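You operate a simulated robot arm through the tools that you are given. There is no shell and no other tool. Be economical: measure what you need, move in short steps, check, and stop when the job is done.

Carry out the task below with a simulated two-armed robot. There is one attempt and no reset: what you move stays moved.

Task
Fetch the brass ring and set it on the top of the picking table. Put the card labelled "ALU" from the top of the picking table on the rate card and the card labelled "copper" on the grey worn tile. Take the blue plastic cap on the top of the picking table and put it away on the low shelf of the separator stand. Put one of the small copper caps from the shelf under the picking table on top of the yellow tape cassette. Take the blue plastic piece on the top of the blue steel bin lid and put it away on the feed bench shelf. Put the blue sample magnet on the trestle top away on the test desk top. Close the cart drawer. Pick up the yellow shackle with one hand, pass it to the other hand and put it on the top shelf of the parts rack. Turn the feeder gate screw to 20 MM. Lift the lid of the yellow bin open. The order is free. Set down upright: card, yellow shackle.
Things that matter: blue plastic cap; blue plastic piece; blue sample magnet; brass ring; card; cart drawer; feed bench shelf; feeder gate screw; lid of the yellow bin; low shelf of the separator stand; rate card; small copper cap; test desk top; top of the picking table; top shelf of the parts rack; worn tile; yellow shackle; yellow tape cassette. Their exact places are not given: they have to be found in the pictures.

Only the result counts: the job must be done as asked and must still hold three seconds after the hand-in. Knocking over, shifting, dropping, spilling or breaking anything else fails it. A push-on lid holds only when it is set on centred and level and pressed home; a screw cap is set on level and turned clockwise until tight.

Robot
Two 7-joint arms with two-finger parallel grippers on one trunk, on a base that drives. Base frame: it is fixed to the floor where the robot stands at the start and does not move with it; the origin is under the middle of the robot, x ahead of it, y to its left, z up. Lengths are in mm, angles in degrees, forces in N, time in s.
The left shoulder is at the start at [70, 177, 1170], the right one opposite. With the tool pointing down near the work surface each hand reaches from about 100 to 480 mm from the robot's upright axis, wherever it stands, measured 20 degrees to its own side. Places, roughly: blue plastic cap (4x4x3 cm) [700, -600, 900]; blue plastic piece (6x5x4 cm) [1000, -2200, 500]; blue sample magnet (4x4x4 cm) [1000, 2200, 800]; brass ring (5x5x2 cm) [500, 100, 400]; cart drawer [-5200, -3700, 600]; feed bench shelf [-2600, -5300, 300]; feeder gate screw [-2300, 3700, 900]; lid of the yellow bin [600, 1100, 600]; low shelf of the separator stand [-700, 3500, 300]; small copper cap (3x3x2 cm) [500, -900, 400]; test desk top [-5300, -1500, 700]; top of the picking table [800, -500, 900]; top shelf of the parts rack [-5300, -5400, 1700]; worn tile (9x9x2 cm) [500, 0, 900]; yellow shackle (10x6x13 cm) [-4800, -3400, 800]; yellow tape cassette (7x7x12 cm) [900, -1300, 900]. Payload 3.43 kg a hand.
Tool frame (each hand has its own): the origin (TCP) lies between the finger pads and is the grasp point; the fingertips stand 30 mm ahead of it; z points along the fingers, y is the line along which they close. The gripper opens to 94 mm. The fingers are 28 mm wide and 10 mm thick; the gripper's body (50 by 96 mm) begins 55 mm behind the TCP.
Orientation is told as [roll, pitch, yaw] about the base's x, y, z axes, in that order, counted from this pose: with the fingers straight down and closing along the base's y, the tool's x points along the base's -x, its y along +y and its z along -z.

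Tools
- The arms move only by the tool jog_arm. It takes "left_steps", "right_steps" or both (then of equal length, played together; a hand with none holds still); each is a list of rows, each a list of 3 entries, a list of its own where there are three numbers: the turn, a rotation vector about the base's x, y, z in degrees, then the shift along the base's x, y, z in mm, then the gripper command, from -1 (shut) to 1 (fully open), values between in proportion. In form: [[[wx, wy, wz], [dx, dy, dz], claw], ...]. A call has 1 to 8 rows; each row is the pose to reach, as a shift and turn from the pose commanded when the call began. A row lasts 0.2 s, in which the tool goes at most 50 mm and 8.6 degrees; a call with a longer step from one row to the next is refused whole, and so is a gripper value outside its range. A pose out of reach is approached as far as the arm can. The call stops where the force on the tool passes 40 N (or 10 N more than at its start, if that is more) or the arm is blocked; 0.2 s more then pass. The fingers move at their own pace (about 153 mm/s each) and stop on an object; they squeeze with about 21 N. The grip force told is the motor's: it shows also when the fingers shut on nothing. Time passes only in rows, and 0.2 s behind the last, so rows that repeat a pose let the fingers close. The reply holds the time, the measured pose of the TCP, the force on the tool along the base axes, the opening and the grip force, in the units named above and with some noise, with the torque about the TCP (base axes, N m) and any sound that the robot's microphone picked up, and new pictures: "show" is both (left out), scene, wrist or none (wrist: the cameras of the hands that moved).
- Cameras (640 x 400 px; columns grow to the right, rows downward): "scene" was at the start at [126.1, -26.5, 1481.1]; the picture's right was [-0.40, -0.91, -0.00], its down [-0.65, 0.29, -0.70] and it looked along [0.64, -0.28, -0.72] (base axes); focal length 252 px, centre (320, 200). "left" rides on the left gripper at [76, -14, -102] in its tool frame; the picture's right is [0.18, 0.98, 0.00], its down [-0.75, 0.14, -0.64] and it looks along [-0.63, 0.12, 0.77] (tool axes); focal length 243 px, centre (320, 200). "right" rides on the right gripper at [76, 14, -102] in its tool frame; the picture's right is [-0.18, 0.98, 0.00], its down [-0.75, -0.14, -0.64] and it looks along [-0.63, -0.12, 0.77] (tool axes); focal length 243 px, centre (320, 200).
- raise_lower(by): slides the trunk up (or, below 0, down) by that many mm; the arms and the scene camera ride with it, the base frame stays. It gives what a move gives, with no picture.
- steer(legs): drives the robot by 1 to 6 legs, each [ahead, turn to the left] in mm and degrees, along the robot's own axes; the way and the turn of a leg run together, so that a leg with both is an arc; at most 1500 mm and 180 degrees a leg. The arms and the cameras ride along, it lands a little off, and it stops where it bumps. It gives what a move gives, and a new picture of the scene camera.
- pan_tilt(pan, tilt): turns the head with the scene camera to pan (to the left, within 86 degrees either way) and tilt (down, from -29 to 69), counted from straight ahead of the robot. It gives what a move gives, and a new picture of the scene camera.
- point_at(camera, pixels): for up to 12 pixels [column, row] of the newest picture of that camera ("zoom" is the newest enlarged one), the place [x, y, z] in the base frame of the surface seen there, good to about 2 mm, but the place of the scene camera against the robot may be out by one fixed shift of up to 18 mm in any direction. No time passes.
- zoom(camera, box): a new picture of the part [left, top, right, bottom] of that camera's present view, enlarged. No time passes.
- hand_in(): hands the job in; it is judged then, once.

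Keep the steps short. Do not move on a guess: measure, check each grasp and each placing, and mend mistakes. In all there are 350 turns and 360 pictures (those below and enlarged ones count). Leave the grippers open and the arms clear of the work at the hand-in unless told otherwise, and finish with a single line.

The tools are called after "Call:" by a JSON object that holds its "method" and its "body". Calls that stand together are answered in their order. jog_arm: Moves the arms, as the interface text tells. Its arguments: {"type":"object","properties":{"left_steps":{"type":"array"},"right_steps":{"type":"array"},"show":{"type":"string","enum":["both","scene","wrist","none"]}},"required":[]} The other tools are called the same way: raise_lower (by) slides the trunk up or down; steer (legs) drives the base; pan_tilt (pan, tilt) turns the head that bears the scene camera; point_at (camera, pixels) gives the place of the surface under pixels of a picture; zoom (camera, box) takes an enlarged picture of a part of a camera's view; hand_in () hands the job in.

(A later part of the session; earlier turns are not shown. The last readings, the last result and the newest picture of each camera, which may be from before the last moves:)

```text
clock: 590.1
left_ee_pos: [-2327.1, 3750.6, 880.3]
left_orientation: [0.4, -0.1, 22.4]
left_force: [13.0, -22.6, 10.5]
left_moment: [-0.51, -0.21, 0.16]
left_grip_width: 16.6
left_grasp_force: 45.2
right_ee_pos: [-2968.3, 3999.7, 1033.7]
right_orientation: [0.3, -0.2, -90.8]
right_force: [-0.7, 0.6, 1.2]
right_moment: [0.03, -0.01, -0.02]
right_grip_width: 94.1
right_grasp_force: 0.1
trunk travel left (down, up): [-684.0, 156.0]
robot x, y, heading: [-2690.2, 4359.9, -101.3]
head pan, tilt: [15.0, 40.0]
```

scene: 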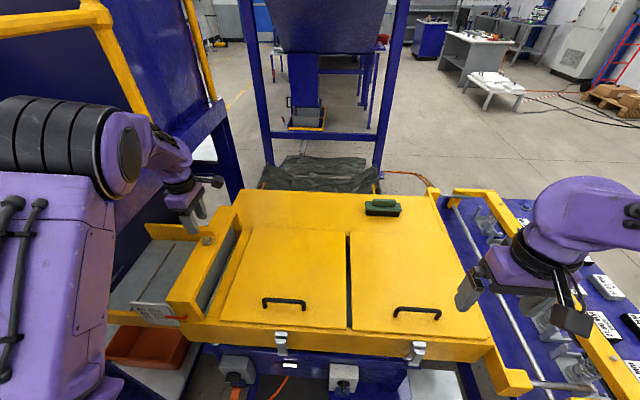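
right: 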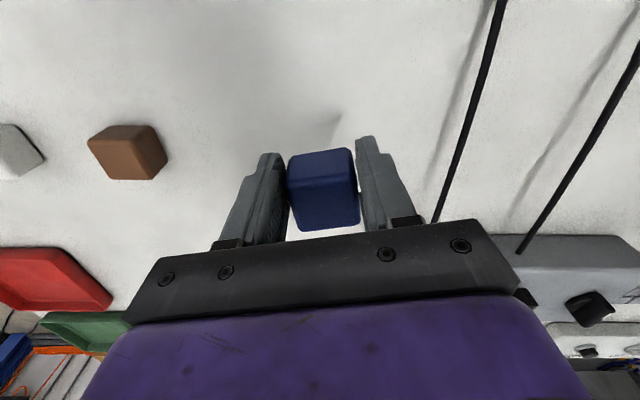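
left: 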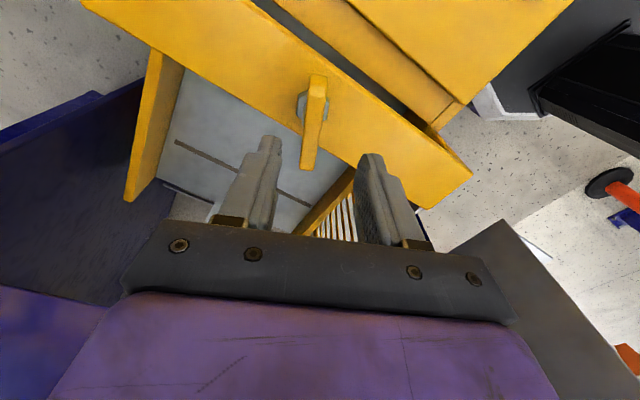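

Gripped. I turn 113° clockwise in two moves.

Call:
{"method": "jog_arm", "body": {"left_steps": [[[0, 0, -8], [-1, 0, 0], -1], [[0, 0, -16], [-1, 0, 0], -1], [[0, 0, -24], [-1, 0, 0], -1], [[0, 0, -32], [-1, 0, 0], -1], [[0, 0, -40], [-1, 0, 0], -1], [[0, 0, -48], [-1, 0, 0], -1], [[0, 0, -56], [-1, 0, 0], -1], [[0, 0, -64], [-1, 0, 0], -1]], "show": "none"}}

Call:
{"method": "jog_arm", "body": {"left_steps": [[[0, 0, -8], [0, 0, 0], -1], [[0, 0, -16], [0, 0, 0], -1], [[0, 0, -24], [0, 0, 0], -1], [[0, 0, -32], [0, 0, 0], -1], [[0, 0, -40], [0, 0, 0], -1], [[0, 0, -48], [0, 0, 0], -1]], "show": "none"}}

Call:
{"method": "zoom", "body": {"camera": "scene", "box": [125, 290, 200, 335]}}

Call:
{"method": "point_at", "body": {"camera": "zoom", "pixels": [[365, 267], [375, 272], [400, 274], [420, 277], [440, 279], [460, 281], [230, 218], [258, 248], [197, 188], [258, 250]]}}

```text
clock: 590.7
left_ee_pos: [-2326.2, 3750.4, 880.1]
left_orientation: [0.1, -0.2, 8.6]
left_force: [6.2, -8.5, -4.3]
left_moment: [-0.32, 0.79, 0.11]
left_grip_width: 16.6
left_grasp_force: 45.2
right_ee_pos: [-2966.8, 3999.1, 1033.9]
right_orientation: [0.4, -0.2, -90.6]
right_force: [0.1, 0.2, 0.5]
right_moment: [-0.01, 0.03, 0.03]
right_grip_width: 94.2
right_grasp_force: 0.1
trunk travel left (down, up): [-684.0, 156.0]
robot x, y, heading: [-2692.2, 4358.5, -101.4]
head pan, tilt: [15.0, 40.0]
stopped in row 2 (left hand): the force on the tool passed its limit (the readings are from after the stop); the commanded pose is now the measured one
```

```text
clock: 592.1
left_ee_pos: [-2326.8, 3748.4, 880.6]
left_orientation: [0.2, -0.3, -39.6]
left_force: [11.7, -21.9, 0.1]
left_moment: [-0.17, 0.01, 0.15]
left_grip_width: 16.4
left_grasp_force: 45.0
right_ee_pos: [-2967.3, 3997.6, 1034.3]
right_orientation: [0.3, -0.1, -90.8]
right_force: [-0.7, 0.2, -0.4]
right_moment: [-0.01, 0.01, 0.02]
right_grip_width: 94.0
right_grasp_force: 0.0
trunk travel left (down, up): [-684.0, 156.0]
robot x, y, heading: [-2690.9, 4357.8, -101.2]
head pan, tilt: [15.0, 40.0]
```

```text
8.53 times, centred on (162, 312) of scene
```

zoom: 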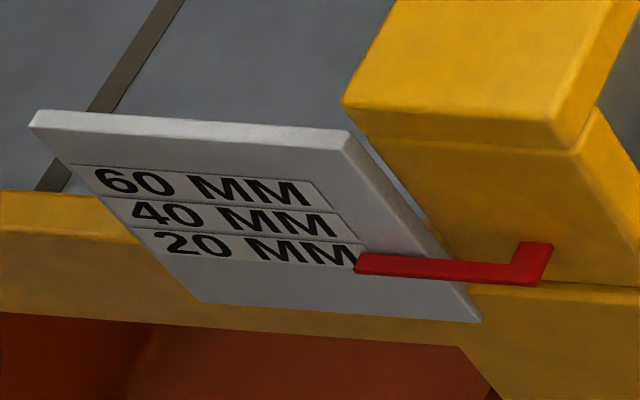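

```text
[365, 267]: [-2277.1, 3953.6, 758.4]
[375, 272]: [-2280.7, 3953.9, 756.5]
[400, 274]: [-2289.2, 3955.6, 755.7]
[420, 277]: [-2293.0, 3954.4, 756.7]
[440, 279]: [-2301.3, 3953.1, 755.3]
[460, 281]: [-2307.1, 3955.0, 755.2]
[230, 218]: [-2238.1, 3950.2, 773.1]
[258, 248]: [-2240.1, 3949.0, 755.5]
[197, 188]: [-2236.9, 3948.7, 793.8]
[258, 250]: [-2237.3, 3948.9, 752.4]
```

Now about 307° turned; pointer ≈ 756-757. I turn the remaining ~51°.

Call:
{"method": "jog_arm", "body": {"left_steps": [[[0, 0, -8], [0, 1, 0], -1], [[0, 0, -16], [0, 1, 0], -1], [[0, 0, -24], [0, 1, 0], -1], [[0, 0, -32], [0, 1, 0], -1], [[0, 0, -40], [0, 1, 0], -1], [[0, 0, -48], [0, 1, 0], -1], [[0, 0, -51.5], [0, 1, 0], -1], [[0, 0, -51.5], [0, 1, 0], -1]], "show": "none"}}

Call:
{"method": "zoom", "body": {"camera": "scene", "box": [125, 290, 200, 335]}}

Call:
{"method": "point_at", "body": {"camera": "zoom", "pixels": [[365, 270], [375, 275], [400, 278], [420, 280], [440, 282], [460, 284], [230, 218], [258, 248], [263, 246], [197, 188]]}}

```text
clock: 593.9
left_ee_pos: [-2328.8, 3747.1, 879.9]
left_orientation: [0.1, -0.2, -91.0]
left_force: [-0.1, -31.9, 2.5]
left_moment: [-0.01, 0.09, -0.08]
left_grip_width: 16.5
left_grasp_force: 45.2
right_ee_pos: [-2968.7, 3997.2, 1032.7]
right_orientation: [0.4, -0.1, -90.9]
right_force: [-0.2, 0.5, -0.6]
right_moment: [0.03, 0.01, 0.01]
right_grip_width: 93.9
right_grasp_force: 0.1
trunk travel left (down, up): [-684.0, 156.0]
robot x, y, heading: [-2690.7, 4355.9, -101.5]
head pan, tilt: [15.0, 40.0]
```

```text
8.53 times, centred on (162, 312) of scene
```

zoom: 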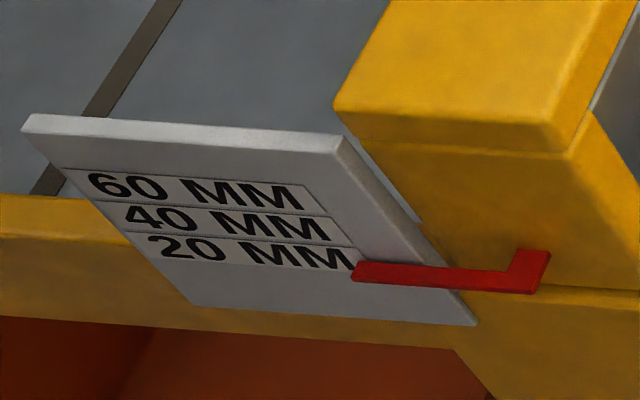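

```text
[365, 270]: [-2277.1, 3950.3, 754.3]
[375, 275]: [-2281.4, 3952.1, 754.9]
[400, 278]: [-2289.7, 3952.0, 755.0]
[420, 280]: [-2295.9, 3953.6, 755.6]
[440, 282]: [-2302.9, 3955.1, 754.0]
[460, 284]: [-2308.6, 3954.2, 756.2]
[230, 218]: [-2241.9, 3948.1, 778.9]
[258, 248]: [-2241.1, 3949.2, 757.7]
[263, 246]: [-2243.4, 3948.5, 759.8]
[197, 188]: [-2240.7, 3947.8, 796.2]
```

The pointer is at 20 MM (z ≈ 755). I release, rise, and re-check.

Call:
{"method": "jog_arm", "body": {"left_steps": [[[0, 0, 0], [0, 2, 0], -0.3], [[0, 0, 0], [0, 2, 0], 0], [[0, 0, 0], [0, 2, 45], 0], [[0, 0, 0], [-10, 15, 90], 0], [[0, 0, 0], [-45, 45, 110], 0.5], [[0, 0, 0], [-80, 75, 125], 1], [[0, 0, 0], [-115, 105, 140], 1], [[0, 0, 0], [-150, 135, 150], 1]], "show": "none"}}

Call:
{"method": "zoom", "body": {"camera": "scene", "box": [120, 220, 260, 340]}}

```text
refused: row 5 steps farther than a row can; nothing moved
```

```text
3.33 times, centred on (190, 280) of scene
```

zoom: 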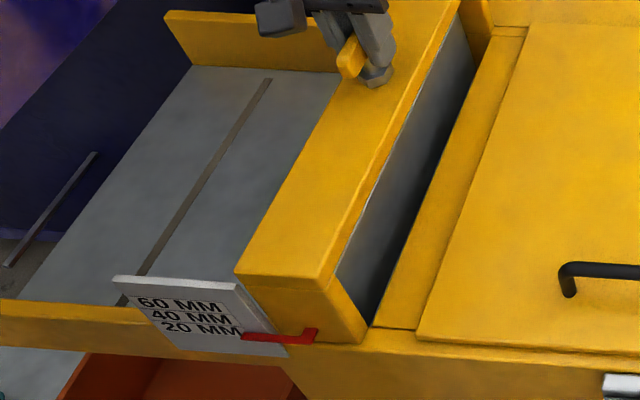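

Call:
{"method": "jog_arm", "body": {"left_steps": [[[0, 0, 0], [0, 2, 0], -0.3], [[0, 0, 0], [0, 2, 0], 0], [[0, 0, 0], [0, 2, 45], 0], [[0, 0, 0], [-10, 12, 85], 0], [[0, 0, 0], [-40, 38, 105], 0.5], [[0, 0, 0], [-70, 64, 120], 1], [[0, 0, 0], [-100, 90, 135], 1], [[0, 0, 0], [-130, 116, 150], 1]], "show": "none"}}

Call:
{"method": "zoom", "body": {"camera": "scene", "box": [120, 220, 260, 340]}}

Call:
{"method": "point_at", "body": {"camera": "zoom", "pixels": [[265, 337], [285, 338], [195, 328], [190, 318], [185, 304], [205, 328]]}}

```text
clock: 595.7
left_ee_pos: [-2461.3, 3871.6, 1034.8]
left_orientation: [0.4, -0.3, -91.0]
left_force: [0.0, 0.0, 0.2]
left_moment: [-0.02, -0.07, 0.04]
left_grip_width: 94.0
left_grasp_force: 0.0
right_ee_pos: [-2970.7, 4002.3, 1034.4]
right_orientation: [0.6, -0.4, -90.7]
right_force: [-0.6, -0.1, -0.2]
right_moment: [-0.04, -0.04, 0.0]
right_grip_width: 94.0
right_grasp_force: 0.2
trunk travel left (down, up): [-684.0, 156.0]
robot x, y, heading: [-2690.6, 4359.5, -101.2]
head pan, tilt: [15.0, 40.0]
```

```text
3.33 times, centred on (190, 280) of scene
```

zoom: 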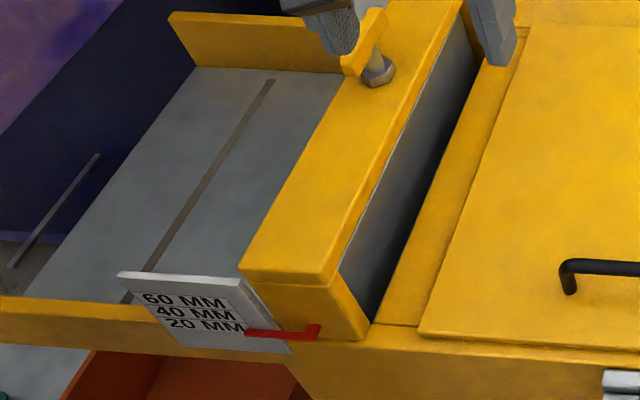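

```text
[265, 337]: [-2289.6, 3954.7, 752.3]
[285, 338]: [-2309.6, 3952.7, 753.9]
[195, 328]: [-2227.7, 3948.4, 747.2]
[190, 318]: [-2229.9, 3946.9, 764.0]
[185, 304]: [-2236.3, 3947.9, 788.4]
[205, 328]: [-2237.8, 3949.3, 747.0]
```

The feeder gate reads 20 MM. I draw the left hand back and drive out the way I came.

Call:
{"method": "jog_arm", "body": {"left_steps": [[[0, 0, 0], [-40, 25, 0], 1], [[0, 0, 0], [-80, 50, 0], 1], [[0, 0, 0], [-120, 75, 0], 1], [[0, 0, 0], [-160, 100, 0], 1], [[0, 0, 0], [-190, 125, 0], 1]], "show": "none"}}

Call:
{"method": "steer", "body": {"legs": [[-190, 0], [0, -79], [1250, 0], [0, 45], [380, 0], [0, 45]]}}

```text
clock: 596.9
left_ee_pos: [-2634.5, 3905.1, 993.9]
left_orientation: [-1.4, 0.1, -90.3]
left_force: [1.1, 0.3, 0.0]
left_moment: [0.04, 0.04, 0.01]
left_grip_width: 93.9
left_grasp_force: 0.1
left hand out of reach, approached as far as the arm can: row 2, 3, 4, 5
right_ee_pos: [-2967.1, 4001.0, 1034.6]
right_orientation: [0.4, -0.2, -90.7]
right_force: [0.0, 0.1, -0.7]
right_moment: [0.0, 0.04, -0.01]
right_grip_width: 93.8
right_grasp_force: 0.1
trunk travel left (down, up): [-684.0, 156.0]
robot x, y, heading: [-2690.9, 4359.8, -101.2]
head pan, tilt: [15.0, 40.0]
```

```text
clock: 613.8
left_ee_pos: [-4027.2, 3836.5, 993.2]
left_orientation: [-1.4, 0.2, -79.4]
left_force: [0.3, 0.2, -0.1]
left_moment: [0.03, 0.0, 0.01]
left_grip_width: 94.0
left_grasp_force: 0.0
right_ee_pos: [-4370.3, 3862.7, 1033.7]
right_orientation: [0.5, -0.4, -79.4]
right_force: [-0.2, 0.3, -0.5]
right_moment: [0.04, 0.0, 0.03]
right_grip_width: 93.9
right_grasp_force: 0.1
trunk travel left (down, up): [-684.0, 156.0]
robot x, y, heading: [-4169.7, 4268.0, -90.1]
head pan, tilt: [15.0, 40.0]
```

scene: 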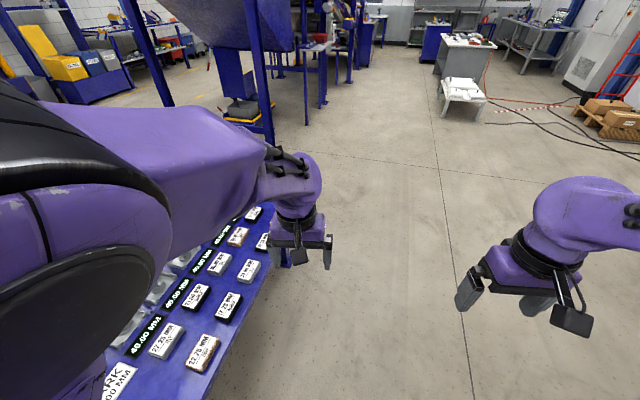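

Call:
{"method": "steer", "body": {"legs": [[1500, 0], [1500, 0], [1500, 0], [1100, 0]]}}

```text
clock: 640.4
left_ee_pos: [-4091.7, -1740.3, 995.7]
left_orientation: [-1.8, 0.0, -79.5]
left_force: [0.5, -0.1, 0.4]
left_moment: [0.01, 0.0, 0.04]
left_grip_width: 94.0
left_grasp_force: 0.0
right_ee_pos: [-4434.9, -1710.8, 1034.3]
right_orientation: [0.4, -0.4, -79.6]
right_force: [-0.7, 0.1, 0.1]
right_moment: [0.0, -0.05, 0.03]
right_grip_width: 94.0
right_grasp_force: 0.0
trunk travel left (down, up): [-684.0, 156.0]
robot x, y, heading: [-4231.0, -1308.1, -90.0]
head pan, tilt: [15.0, 40.0]
```

scene: 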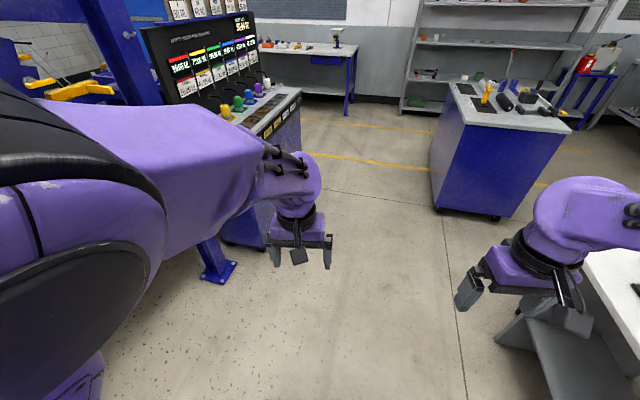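

I continue south past the cart and turn west to see the drawer side.

Call:
{"method": "steer", "body": {"legs": [[1500, 0], [1600, 0], [0, -90], [500, 0]]}}

Call:
{"method": "pan_tilt", "body": {"pan": -40, "tilt": 30}}

```text
refused: 1600 is not a number from -1500 to 1500
```

```text
clock: 641.7
left_ee_pos: [-4091.8, -1739.7, 995.6]
left_orientation: [-1.8, 0.1, -79.5]
left_force: [-0.3, -0.2, 0.7]
left_moment: [-0.03, 0.01, 0.0]
left_grip_width: 94.0
left_grasp_force: 0.1
right_ee_pos: [-4435.4, -1712.0, 1033.8]
right_orientation: [0.3, -0.3, -79.6]
right_force: [0.6, 0.0, 1.4]
right_moment: [-0.01, -0.01, -0.02]
right_grip_width: 93.9
right_grasp_force: 0.1
trunk travel left (down, up): [-684.0, 156.0]
robot x, y, heading: [-4232.9, -1305.6, -89.9]
head pan, tilt: [-40.0, 30.0]
```

scene: 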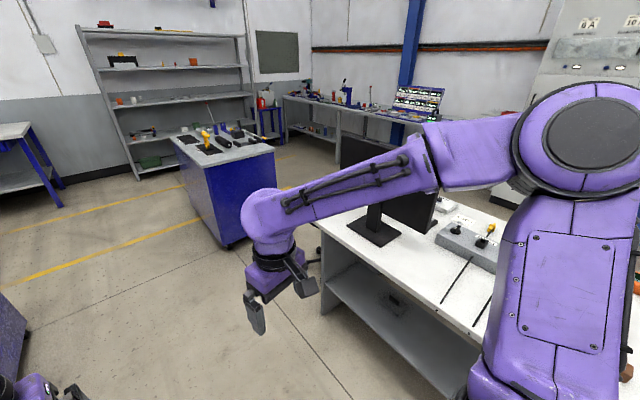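

Call:
{"method": "steer", "body": {"legs": [[1500, 0], [1500, 0], [100, 0], [0, -90], [450, 0]]}}

Call:
{"method": "pan_tilt", "body": {"pan": -55, "tilt": 28}}

```text
clock: 663.0
left_ee_pos: [-5120.3, -4539.7, 994.5]
left_orientation: [-1.8, 0.1, -170.1]
left_force: [0.2, 0.0, 0.1]
left_moment: [-0.02, 0.02, -0.03]
left_grip_width: 94.3
left_grasp_force: 0.1
right_ee_pos: [-5088.4, -4198.4, 1035.1]
right_orientation: [0.3, -0.4, -170.2]
right_force: [0.7, -0.6, -0.7]
right_moment: [-0.02, -0.01, 0.01]
right_grip_width: 93.8
right_grasp_force: 0.1
trunk travel left (down, up): [-684.0, 156.0]
robot x, y, heading: [-4682.9, -4404.4, 179.0]
head pan, tilt: [-40.0, 30.0]
```

scene: 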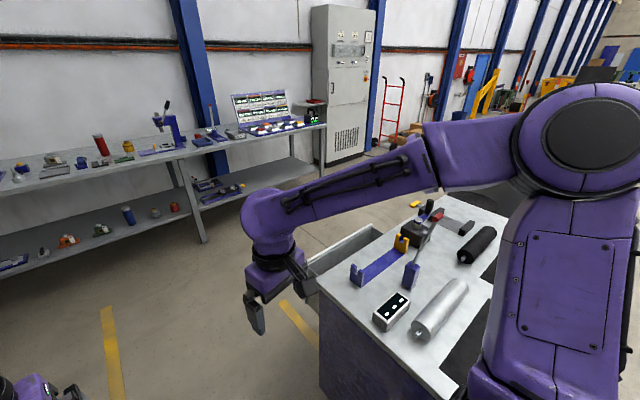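

```text
clock: 663.8
left_ee_pos: [-5120.5, -4541.2, 995.3]
left_orientation: [-1.8, 0.2, -170.2]
left_force: [0.6, -0.1, -0.2]
left_moment: [0.0, 0.03, 0.02]
left_grip_width: 94.1
left_grasp_force: 0.0
right_ee_pos: [-5087.7, -4199.8, 1034.0]
right_orientation: [0.4, -0.4, -170.2]
right_force: [-0.2, -0.3, -0.5]
right_moment: [0.0, -0.01, -0.02]
right_grip_width: 94.0
right_grasp_force: 0.0
trunk travel left (down, up): [-684.0, 156.0]
robot x, y, heading: [-4680.9, -4406.6, 179.0]
head pan, tilt: [-55.0, 28.0]
```

scene: 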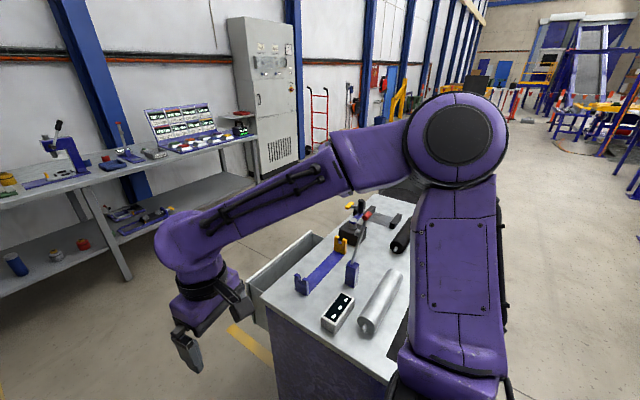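

I see the open drawer on the west side at (285,262). I measure it and the space west.

Call:
{"method": "zoom", "body": {"camera": "scene", "box": [180, 180, 440, 400]}}

Call:
{"method": "point_at", "body": {"camera": "scene", "pixels": [[250, 285], [320, 236], [260, 292], [290, 265], [270, 300], [330, 262], [105, 245], [125, 275], [195, 150], [300, 250]]}}

```text
1.82 times, centred on (310, 290) of scene
```

zoom: 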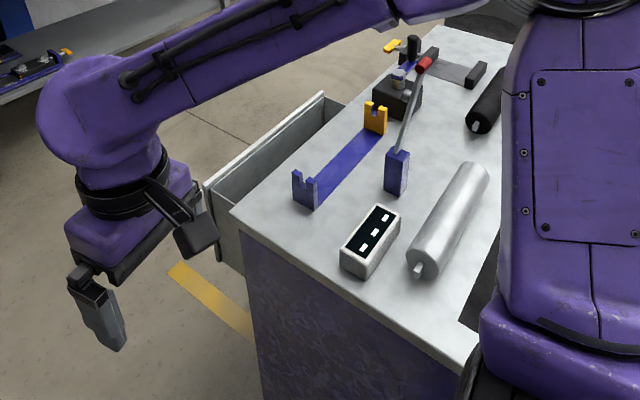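

```text
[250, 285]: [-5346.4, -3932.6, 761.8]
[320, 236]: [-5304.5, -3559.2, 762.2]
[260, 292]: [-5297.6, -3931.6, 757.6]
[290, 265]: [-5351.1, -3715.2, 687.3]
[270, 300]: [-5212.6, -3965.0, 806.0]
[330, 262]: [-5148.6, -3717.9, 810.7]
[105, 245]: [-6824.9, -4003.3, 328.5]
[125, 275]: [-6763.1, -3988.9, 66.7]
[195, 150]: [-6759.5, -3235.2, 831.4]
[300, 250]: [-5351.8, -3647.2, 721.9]
```

The drawer stands open about 150 mm toward -x (front x ≈ -5360, y -3930…-3560). I drive around to the west side facing it.

Call:
{"method": "steer", "body": {"legs": [[1320, 0], [0, -89], [670, 0], [0, -90]]}}

Call:
{"method": "pan_tilt", "body": {"pan": 0, "tilt": 40}}

```text
clock: 681.4
left_ee_pos: [-5580.1, -3578.4, 994.4]
left_orientation: [-1.9, 0.1, 10.7]
left_force: [-0.3, 0.4, -0.3]
left_moment: [-0.03, 0.0, 0.02]
left_grip_width: 94.1
left_grasp_force: 0.1
right_ee_pos: [-5608.0, -3920.8, 1033.1]
right_orientation: [0.4, -0.5, 10.6]
right_force: [0.3, 0.5, 0.1]
right_moment: [0.01, -0.01, 0.0]
right_grip_width: 94.0
right_grasp_force: 0.1
trunk travel left (down, up): [-684.0, 156.0]
robot x, y, heading: [-6014.8, -3714.0, 0.0]
head pan, tilt: [-55.0, 28.0]
```

scene: 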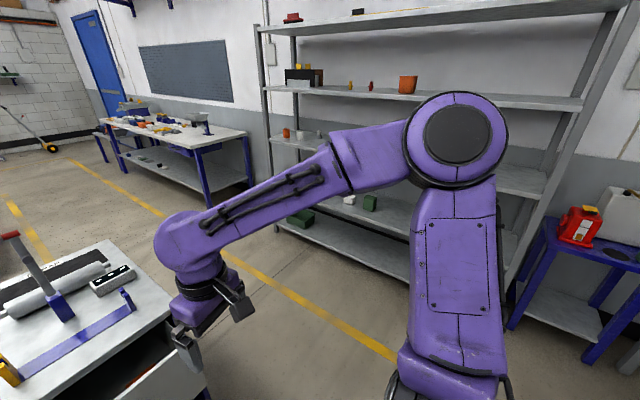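

```text
clock: 682.6
left_ee_pos: [-5581.1, -3577.5, 995.7]
left_orientation: [-2.0, 0.1, 10.6]
left_force: [0.6, 0.8, 0.0]
left_moment: [-0.04, -0.02, -0.02]
left_grip_width: 94.2
left_grasp_force: 0.0
right_ee_pos: [-5607.8, -3920.9, 1033.8]
right_orientation: [0.4, -0.4, 10.6]
right_force: [0.2, 0.7, 0.6]
right_moment: [0.03, 0.0, -0.01]
right_grip_width: 93.8
right_grasp_force: 0.2
trunk travel left (down, up): [-684.0, 156.0]
robot x, y, heading: [-6011.9, -3716.9, 0.2]
head pan, tilt: [0.0, 40.0]
```

scene: 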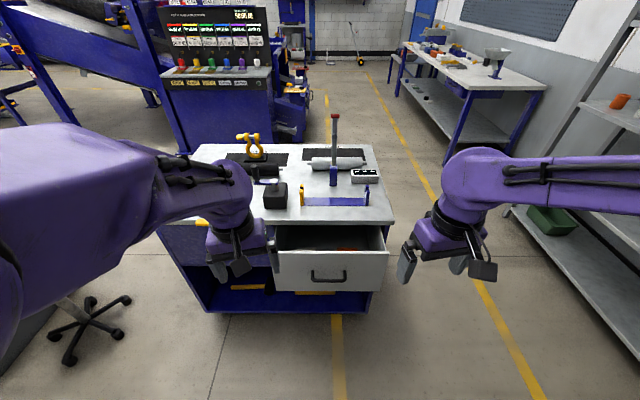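

Good view. I measure the drawer front and handle.

Call:
{"method": "point_at", "body": {"camera": "scene", "pixels": [[300, 265], [365, 265], [328, 277], [330, 255], [330, 225], [330, 285], [355, 195], [275, 200], [246, 140], [255, 150], [300, 195]]}}

Call:
{"method": "zoom", "body": {"camera": "scene", "box": [180, 110, 420, 330]}}

```text
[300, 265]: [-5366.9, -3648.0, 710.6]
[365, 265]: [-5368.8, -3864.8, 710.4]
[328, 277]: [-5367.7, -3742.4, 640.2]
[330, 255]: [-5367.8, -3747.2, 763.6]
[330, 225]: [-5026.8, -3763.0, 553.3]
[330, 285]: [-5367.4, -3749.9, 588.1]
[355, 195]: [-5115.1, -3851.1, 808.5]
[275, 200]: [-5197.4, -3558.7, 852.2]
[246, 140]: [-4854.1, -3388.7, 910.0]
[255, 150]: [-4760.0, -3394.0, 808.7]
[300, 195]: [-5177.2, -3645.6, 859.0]
```

```text
1.82 times, centred on (300, 220) of scene
```

zoom: 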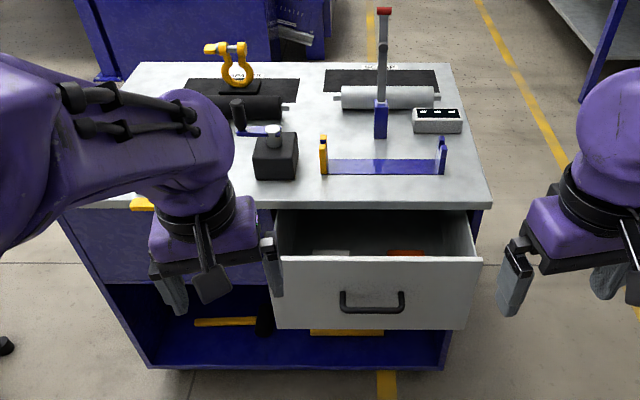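

I lower the trunk 200, close the right hand, tilt it 45° and bring it before the drawer front above the handle.

Call:
{"method": "raise_lower", "body": {"by": -200}}

Call:
{"method": "jog_arm", "body": {"right_steps": [[[0, -7, 0], [15, 28, -12], -1], [[0, -14, 0], [30, 56, -24], -1], [[0, -21, 0], [45, 84, -36], -1], [[0, -28, 0], [60, 112, -48], -1], [[0, -35, 0], [75, 140, -60], -1], [[0, -42, 0], [90, 160, -75], -1], [[0, -45, 0], [110, 176, -90], -1], [[0, -45, 0], [130, 176, -100], -1]], "show": "both"}}

```text
clock: 684.8
left_ee_pos: [-5580.6, -3577.6, 795.3]
left_orientation: [-1.9, 0.1, 10.6]
left_force: [0.3, 0.1, -1.1]
left_moment: [-0.01, -0.02, 0.01]
left_grip_width: 94.1
left_grasp_force: 0.1
right_ee_pos: [-5608.4, -3919.6, 834.0]
right_orientation: [0.4, -0.4, 10.5]
right_force: [-0.2, -0.7, 0.1]
right_moment: [0.0, 0.01, -0.01]
right_grip_width: 94.1
right_grasp_force: 0.0
trunk travel left (down, up): [-484.0, 356.0]
robot x, y, heading: [-6009.0, -3717.0, 0.0]
head pan, tilt: [0.0, 40.0]
```

```text
clock: 686.6
left_ee_pos: [-5580.3, -3577.9, 795.7]
left_orientation: [-1.9, 0.2, 10.7]
left_force: [0.7, -0.1, 0.2]
left_moment: [0.01, -0.02, 0.0]
left_grip_width: 94.3
left_grasp_force: 0.0
right_ee_pos: [-5469.4, -3744.6, 756.3]
right_orientation: [-5.8, -46.2, 10.7]
right_force: [-0.6, -0.1, 0.7]
right_moment: [0.01, -0.01, 0.01]
right_grip_width: 0.1
right_grasp_force: 21.2
trunk travel left (down, up): [-484.0, 356.0]
robot x, y, heading: [-6010.1, -3716.3, 0.2]
head pan, tilt: [0.0, 40.0]
```

scene: 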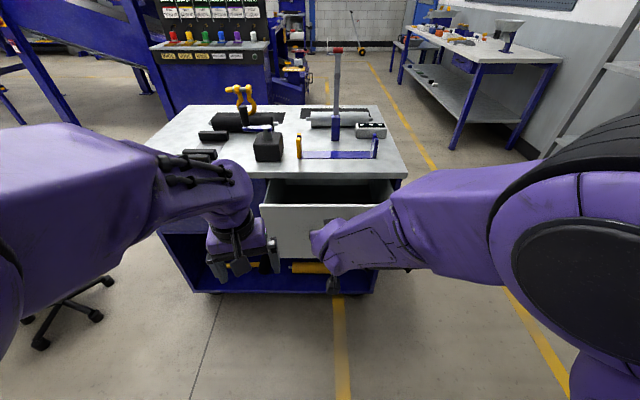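
right: 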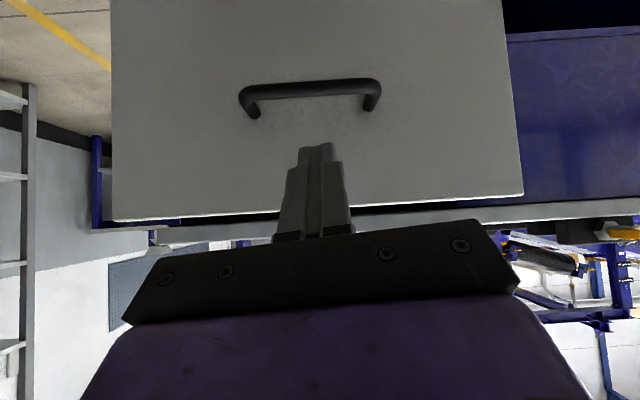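

I lower 28 mm and push the drawer in.

Call:
{"method": "jog_arm", "body": {"right_steps": [[[0, 0, 0], [30, 0, -28], -1], [[0, 0, 0], [70, 0, -28], -1], [[0, 0, 0], [105, 0, -28], -1], [[0, 0, 0], [140, 0, -28], -1], [[0, 0, 0], [175, 0, -28], -1], [[0, 0, 0], [205, 0, -28], -1]], "show": "scene"}}

```text
clock: 688.0
left_ee_pos: [-5582.0, -3578.3, 797.2]
left_orientation: [-2.1, 0.0, 10.5]
left_force: [0.0, -0.8, -0.2]
left_moment: [0.03, 0.02, -0.03]
left_grip_width: 94.2
left_grasp_force: 0.2
right_ee_pos: [-5284.6, -3742.8, 707.1]
right_orientation: [-10.2, -44.0, 14.8]
right_force: [-20.8, -3.5, 11.9]
right_moment: [-0.16, -0.15, -0.23]
right_grip_width: 0.1
right_grasp_force: 20.8
trunk travel left (down, up): [-484.0, 356.0]
robot x, y, heading: [-6014.4, -3719.0, -0.2]
head pan, tilt: [0.0, 40.0]
stopped in row 6 (right hand): the force on the tool passed its limit (the readings are from after the stop); the commanded pose is now the measured one
```

scene: 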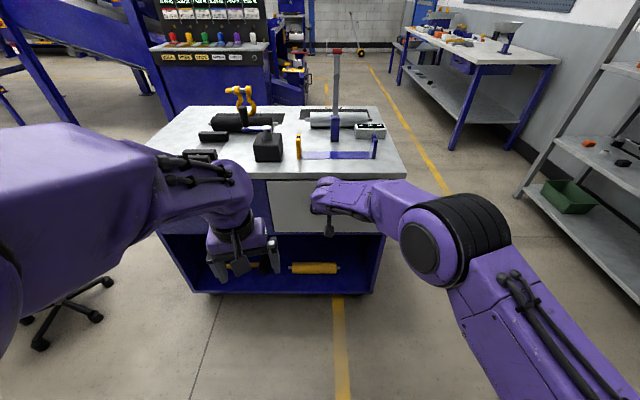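

The drawer looks shut. I draw the hand back and measure the drawer front.

Call:
{"method": "jog_arm", "body": {"right_steps": [[[0, 0, 0], [-40, -10, 0], -1], [[0, 0, 0], [-80, -25, 10], -1], [[0, 0, 0], [-120, -45, 20], -1], [[0, 0, 0], [-155, -70, 30], -1]], "show": "scene"}}

Call:
{"method": "point_at", "body": {"camera": "scene", "pixels": [[290, 205], [350, 205], [290, 190], [240, 195], [255, 190], [310, 178], [285, 225], [380, 180]]}}

Call:
{"method": "zoom", "body": {"camera": "scene", "box": [180, 120, 430, 300]}}

```text
clock: 688.8
left_ee_pos: [-5580.9, -3577.2, 795.3]
left_orientation: [-2.0, 0.1, 10.7]
left_force: [0.4, -0.1, -0.1]
left_moment: [0.01, 0.04, 0.01]
left_grip_width: 94.0
left_grasp_force: 0.0
right_ee_pos: [-5374.7, -3787.3, 694.0]
right_orientation: [-5.3, -41.5, 9.2]
right_force: [-0.1, 11.6, 14.0]
right_moment: [0.24, -0.11, 0.13]
right_grip_width: 0.0
right_grasp_force: 21.0
trunk travel left (down, up): [-484.0, 356.0]
robot x, y, heading: [-6012.0, -3717.9, 0.5]
head pan, tilt: [0.0, 40.0]
stopped in row 3 (right hand): the force on the tool passed its limit (the readings are from after the stop); the commanded pose is now the measured one
```

scene: 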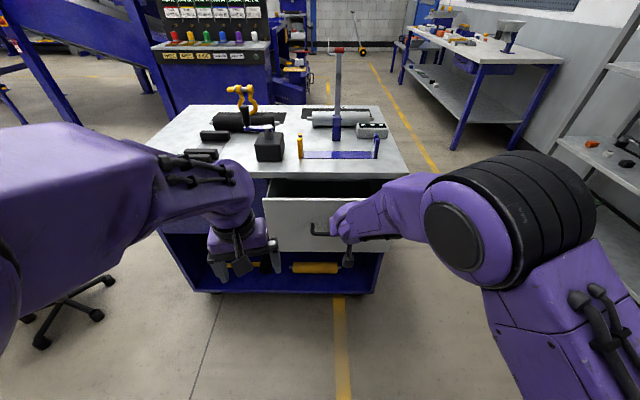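

```text
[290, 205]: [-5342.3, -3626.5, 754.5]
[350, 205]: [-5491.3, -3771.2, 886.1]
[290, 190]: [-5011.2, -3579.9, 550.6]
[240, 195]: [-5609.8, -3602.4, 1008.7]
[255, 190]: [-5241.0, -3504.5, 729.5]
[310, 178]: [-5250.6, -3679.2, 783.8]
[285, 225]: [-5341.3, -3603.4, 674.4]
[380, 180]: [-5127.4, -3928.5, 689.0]
```

```text
2.22 times, centred on (305, 210) of scene
```

zoom: 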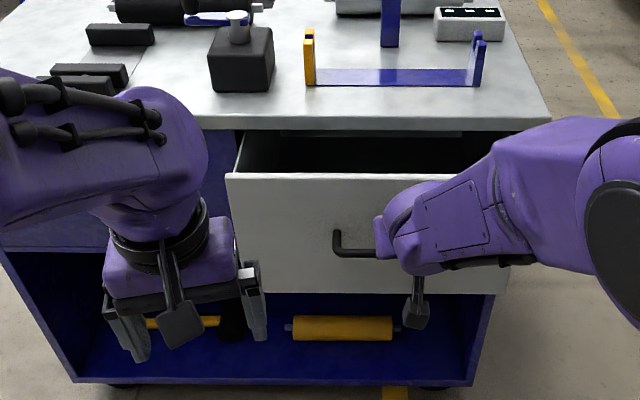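

The fingertips caught behind the handle and pulled it open again. I relieve and withdraw along the finger axis, up and back.

Call:
{"method": "jog_arm", "body": {"right_steps": [[[0, 0, 0], [10, 0, 8], -1], [[0, 0, 0], [8, 0, 35], -1], [[0, 0, 0], [-10, 0, 65], -1], [[0, 0, 0], [-35, 0, 95], -1], [[0, 0, 0], [-70, 0, 110], -1]], "show": "both"}}

```text
clock: 690.0
left_ee_pos: [-5579.7, -3577.3, 795.3]
left_orientation: [-2.0, 0.0, 10.7]
left_force: [-0.1, -0.3, 0.3]
left_moment: [-0.04, 0.01, -0.03]
left_grip_width: 94.1
left_grasp_force: 0.0
right_ee_pos: [-5446.6, -3787.7, 802.2]
right_orientation: [-5.7, -41.3, 9.5]
right_force: [-1.0, 0.6, -0.3]
right_moment: [0.02, -0.01, -0.01]
right_grip_width: 0.0
right_grasp_force: 21.1
trunk travel left (down, up): [-484.0, 356.0]
robot x, y, heading: [-6014.0, -3715.6, 0.4]
head pan, tilt: [0.0, 40.0]
```

scene: 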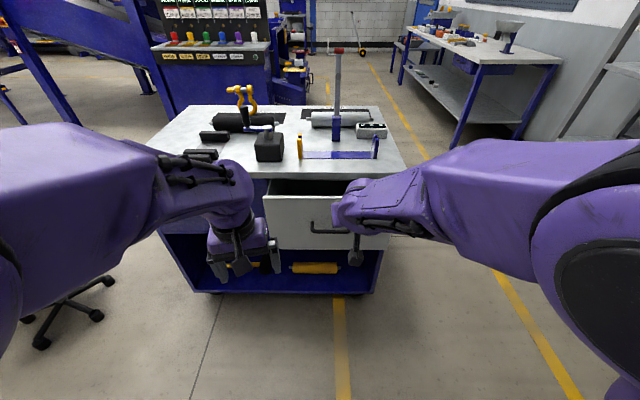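
right: 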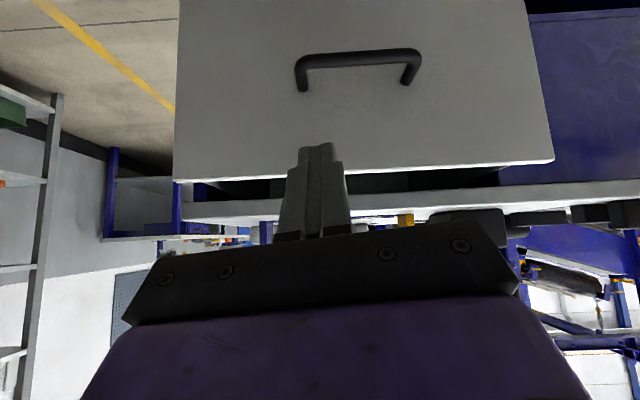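

Free. I push again, higher on the panel (tips at z ≈ 735, above the handle).

Call:
{"method": "jog_arm", "body": {"right_steps": [[[0, 0, 0], [10, 15, -25], -1], [[0, 0, 0], [35, 30, -45], -1], [[0, 0, 0], [70, 30, -45], -1], [[0, 0, 0], [100, 30, -45], -1], [[0, 0, 0], [130, 30, -45], -1], [[0, 0, 0], [155, 30, -45], -1], [[0, 0, 0], [175, 30, -45], -1]], "show": "both"}}

```text
clock: 691.5
left_ee_pos: [-5581.7, -3578.4, 795.7]
left_orientation: [-1.9, 0.1, 10.6]
left_force: [0.2, -1.0, 0.3]
left_moment: [0.01, 0.04, 0.03]
left_grip_width: 94.0
left_grasp_force: 0.0
right_ee_pos: [-5284.1, -3756.6, 756.8]
right_orientation: [-5.9, -41.0, 9.7]
right_force: [-14.9, -1.0, 6.6]
right_moment: [-0.01, 0.1, -0.05]
right_grip_width: 0.0
right_grasp_force: 20.9
trunk travel left (down, up): [-484.0, 356.0]
robot x, y, heading: [-6009.8, -3719.9, 0.2]
head pan, tilt: [0.0, 40.0]
stopped in row 7 (right hand): the force on the tool passed its limit (the readings are from after the stop); the commanded pose is now the measured one
```

scene: 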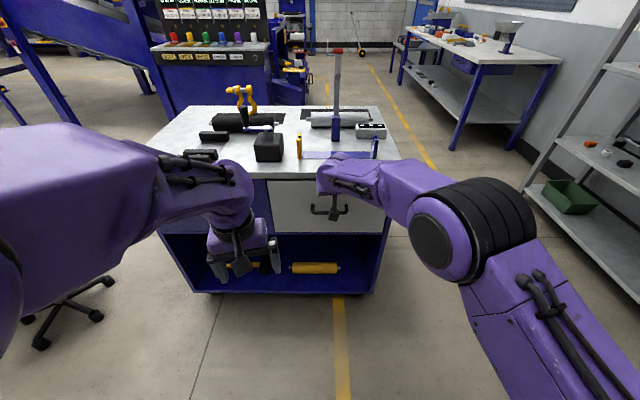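
right: 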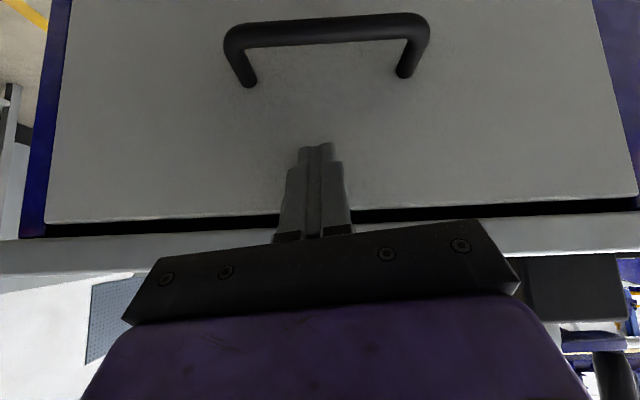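

The drawer is closed against its stop. I back the hand off and verify.

Call:
{"method": "jog_arm", "body": {"right_steps": [[[0, 0, 0], [-30, 0, 15], -1], [[0, 0, 0], [-70, -10, 30], -1], [[0, 0, 0], [-110, -30, 45], -1], [[0, 0, 0], [-150, -55, 60], -1]], "show": "scene"}}

Call:
{"method": "point_at", "body": {"camera": "scene", "pixels": [[285, 205], [300, 210], [255, 195], [245, 190], [300, 178], [280, 190]]}}

Call:
{"method": "zoom", "body": {"camera": "scene", "box": [180, 70, 430, 250]}}

```text
clock: 692.3
left_ee_pos: [-5580.1, -3578.4, 795.2]
left_orientation: [-1.9, 0.3, 10.6]
left_force: [-0.7, -0.1, 0.3]
left_moment: [0.01, -0.05, 0.02]
left_grip_width: 94.1
left_grasp_force: 0.1
right_ee_pos: [-5417.9, -3795.2, 665.2]
right_orientation: [-2.0, -27.0, 5.8]
right_force: [-0.1, -0.6, 0.1]
right_moment: [-0.01, -0.02, -0.02]
right_grip_width: 0.0
right_grasp_force: 20.9
trunk travel left (down, up): [-484.0, 356.0]
robot x, y, heading: [-6009.9, -3717.3, 0.1]
head pan, tilt: [0.0, 40.0]
stopped in row 3 (right hand): the arm was blocked; the commanded pose is now the measured one
```

scene: 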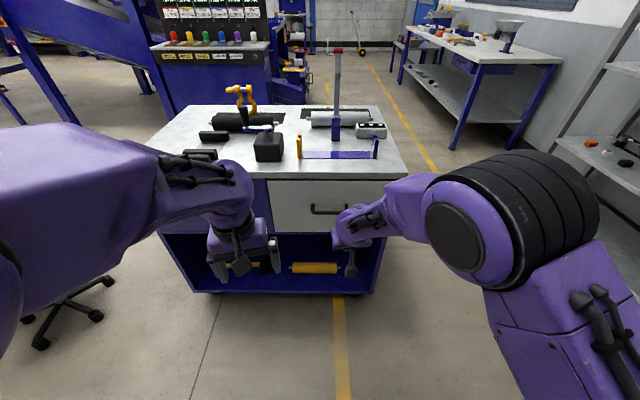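

```text
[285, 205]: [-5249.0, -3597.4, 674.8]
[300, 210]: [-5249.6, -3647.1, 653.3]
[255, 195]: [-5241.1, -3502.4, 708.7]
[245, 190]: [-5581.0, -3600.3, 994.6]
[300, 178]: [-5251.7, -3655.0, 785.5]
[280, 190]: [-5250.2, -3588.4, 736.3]
```

```text
2.22 times, centred on (305, 160) of scene
```

zoom: 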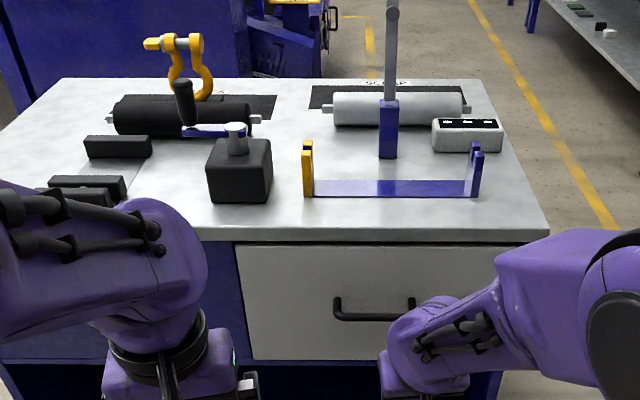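

The drawer is flush (front x ≈ -5249, same as the cart edge). I back the robot 200 mm and raise the trunk for the shackle.

Call:
{"method": "steer", "body": {"legs": [[-200, 0]]}}

Call:
{"method": "raise_lower", "body": {"by": 240}}

```text
clock: 693.9
left_ee_pos: [-5781.8, -3577.6, 794.7]
left_orientation: [-2.0, 0.1, 10.8]
left_force: [0.6, -0.4, -0.3]
left_moment: [-0.02, -0.01, -0.01]
left_grip_width: 94.0
left_grasp_force: 0.1
right_ee_pos: [-5617.9, -3794.4, 668.5]
right_orientation: [-2.0, -27.1, 5.8]
right_force: [0.5, 0.5, 0.6]
right_moment: [0.01, 0.0, 0.0]
right_grip_width: 0.0
right_grasp_force: 21.1
trunk travel left (down, up): [-484.0, 356.0]
robot x, y, heading: [-6212.2, -3723.4, 0.1]
head pan, tilt: [0.0, 40.0]
```

scene: 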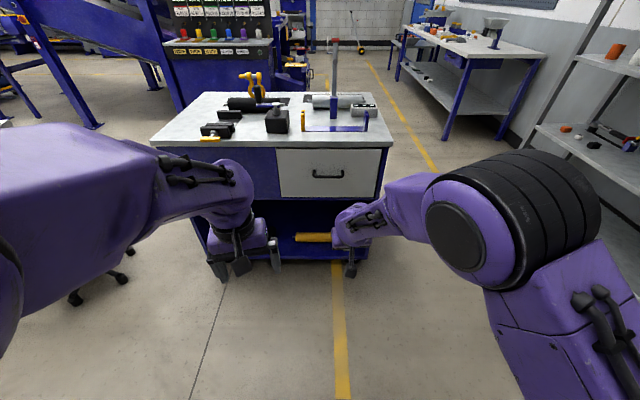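

```text
clock: 696.4
left_ee_pos: [-5780.1, -3577.8, 1033.9]
left_orientation: [-1.8, 0.3, 10.8]
left_force: [-0.1, -0.7, 0.2]
left_moment: [0.0, 0.01, -0.03]
left_grip_width: 94.1
left_grasp_force: 0.0
right_ee_pos: [-5616.7, -3794.5, 906.4]
right_orientation: [-1.9, -27.1, 5.6]
right_force: [-0.1, -0.1, 0.0]
right_moment: [0.0, 0.02, 0.0]
right_grip_width: 0.0
right_grasp_force: 20.4
trunk travel left (down, up): [-724.0, 116.0]
robot x, y, heading: [-6215.3, -3717.1, 0.1]
head pan, tilt: [0.0, 40.0]
```

The drawer is shut. I bring the right hand back to a normal upright pose.

Call:
{"method": "jog_arm", "body": {"right_steps": [[[0, 6, 0], [-20, -15, 20], 0], [[0, 12, 0], [-45, -30, 40], 0.5], [[0, 18, 0], [-70, -45, 60], 1], [[0, 24, 0], [-95, -60, 80], 1], [[0, 27, -5], [-120, -80, 100], 1], [[0, 27, -5], [-150, -100, 115], 1], [[0, 27, -5], [-180, -120, 125], 1]], "show": "scene"}}

```text
clock: 698.0
left_ee_pos: [-5780.6, -3579.3, 1036.4]
left_orientation: [-2.0, 0.1, 10.6]
left_force: [0.0, -0.1, -0.3]
left_moment: [0.02, -0.01, -0.01]
left_grip_width: 94.1
left_grasp_force: 0.0
right_ee_pos: [-5799.1, -3915.9, 1032.1]
right_orientation: [-0.4, -0.1, 0.3]
right_force: [-0.8, -0.6, 0.2]
right_moment: [-0.01, 0.01, 0.02]
right_grip_width: 93.9
right_grasp_force: 0.1
trunk travel left (down, up): [-724.0, 116.0]
robot x, y, heading: [-6216.0, -3716.1, -0.1]
head pan, tilt: [0.0, 40.0]
```

scene: 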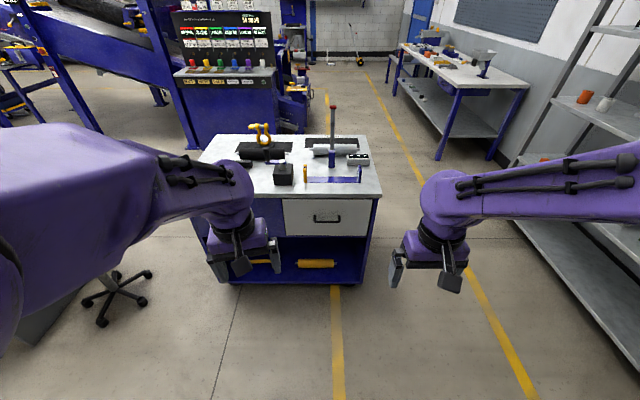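

Now I drive around the south side to the lane east of the cart, and face the shackle.

Call:
{"method": "steer", "body": {"legs": [[0, -90], [690, 0], [0, 90], [1000, 0], [950, 0], [0, 90]]}}

Call:
{"method": "steer", "body": {"legs": [[960, 0], [0, 90]]}}

Call:
{"method": "pan_tilt", "body": {"pan": 0, "tilt": 35}}

```text
clock: 722.6
left_ee_pos: [-4408.8, -3974.5, 1034.3]
left_orientation: [-1.9, 0.2, 101.4]
left_force: [-1.0, 0.7, 0.1]
left_moment: [-0.02, -0.01, -0.02]
left_grip_width: 93.9
left_grasp_force: 0.1
right_ee_pos: [-4071.8, -3988.0, 1031.1]
right_orientation: [-0.5, -0.2, 91.1]
right_force: [-0.2, -0.4, -0.1]
right_moment: [-0.01, -0.03, 0.0]
right_grip_width: 94.0
right_grasp_force: 0.0
trunk travel left (down, up): [-724.0, 116.0]
robot x, y, heading: [-4263.0, -4406.4, 90.7]
head pan, tilt: [0.0, 40.0]
```

scene: 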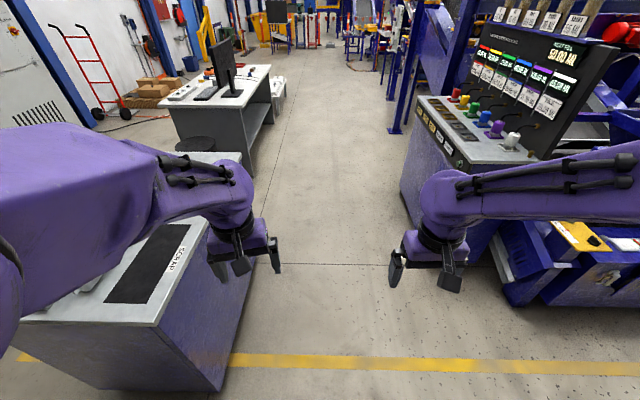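

```text
clock: 731.4
left_ee_pos: [-4707.1, -3597.6, 1034.9]
left_orientation: [-1.9, 0.2, -168.2]
left_force: [0.6, 0.3, 0.1]
left_moment: [0.04, -0.01, 0.01]
left_grip_width: 94.1
left_grasp_force: 0.0
right_ee_pos: [-4695.8, -3260.4, 1031.6]
right_orientation: [-0.5, -0.2, -178.6]
right_force: [-0.4, 0.7, 0.2]
right_moment: [0.04, 0.01, 0.01]
right_grip_width: 94.1
right_grasp_force: 0.0
trunk travel left (down, up): [-724.0, 116.0]
robot x, y, heading: [-4276.0, -3446.5, -179.0]
head pan, tilt: [0.0, 40.0]
```

scene: 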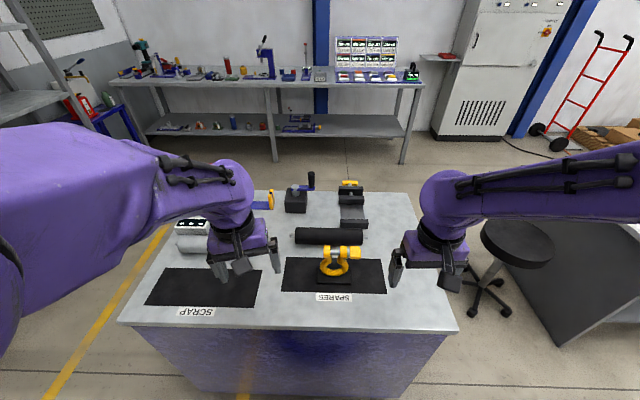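

```text
clock: 732.1
left_ee_pos: [-4706.7, -3598.3, 1034.4]
left_orientation: [-2.0, 0.2, -168.2]
left_force: [-1.4, 0.7, 0.7]
left_moment: [-0.02, -0.03, -0.01]
left_grip_width: 94.0
left_grasp_force: 0.0
right_ee_pos: [-4696.7, -3260.3, 1031.5]
right_orientation: [-0.5, -0.1, -178.6]
right_force: [-0.2, -0.5, 0.3]
right_moment: [-0.04, -0.01, -0.02]
right_grip_width: 93.6
right_grasp_force: 0.0
trunk travel left (down, up): [-724.0, 116.0]
robot x, y, heading: [-4275.5, -3447.1, -179.0]
head pan, tilt: [0.0, 35.0]
```

scene: 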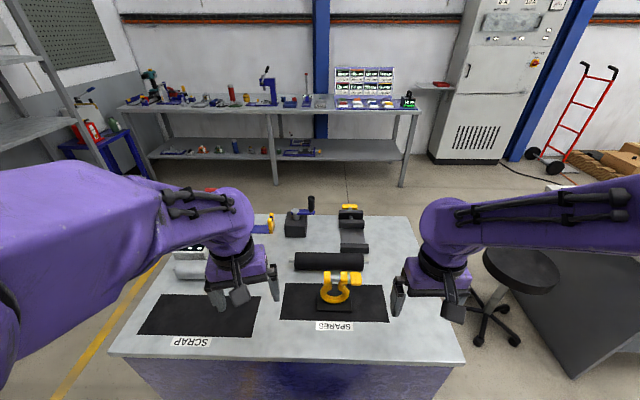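

The shackle stands on the SPARES mat. I enlarge and measure it.

Call:
{"method": "zoom", "body": {"camera": "scene", "box": [290, 250, 390, 340]}}

Call:
{"method": "point_at", "body": {"camera": "zoom", "pixels": [[230, 160], [440, 155], [340, 165], [320, 290], [240, 280], [400, 270], [320, 380], [240, 370], [400, 365], [260, 200], [390, 200], [320, 340]]}}

```text
4.44 times, centred on (340, 295) of scene
```

zoom: 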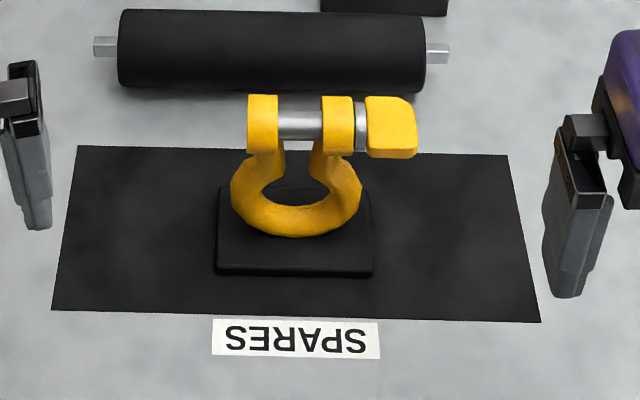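

```text
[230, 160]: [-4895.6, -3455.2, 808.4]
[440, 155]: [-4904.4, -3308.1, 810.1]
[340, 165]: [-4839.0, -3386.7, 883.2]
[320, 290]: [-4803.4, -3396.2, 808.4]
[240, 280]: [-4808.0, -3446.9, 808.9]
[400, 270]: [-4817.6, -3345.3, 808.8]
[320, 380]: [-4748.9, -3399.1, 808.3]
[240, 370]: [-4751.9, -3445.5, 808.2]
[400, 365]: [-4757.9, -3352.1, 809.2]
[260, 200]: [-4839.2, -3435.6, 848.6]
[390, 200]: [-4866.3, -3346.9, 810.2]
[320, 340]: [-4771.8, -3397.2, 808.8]
```

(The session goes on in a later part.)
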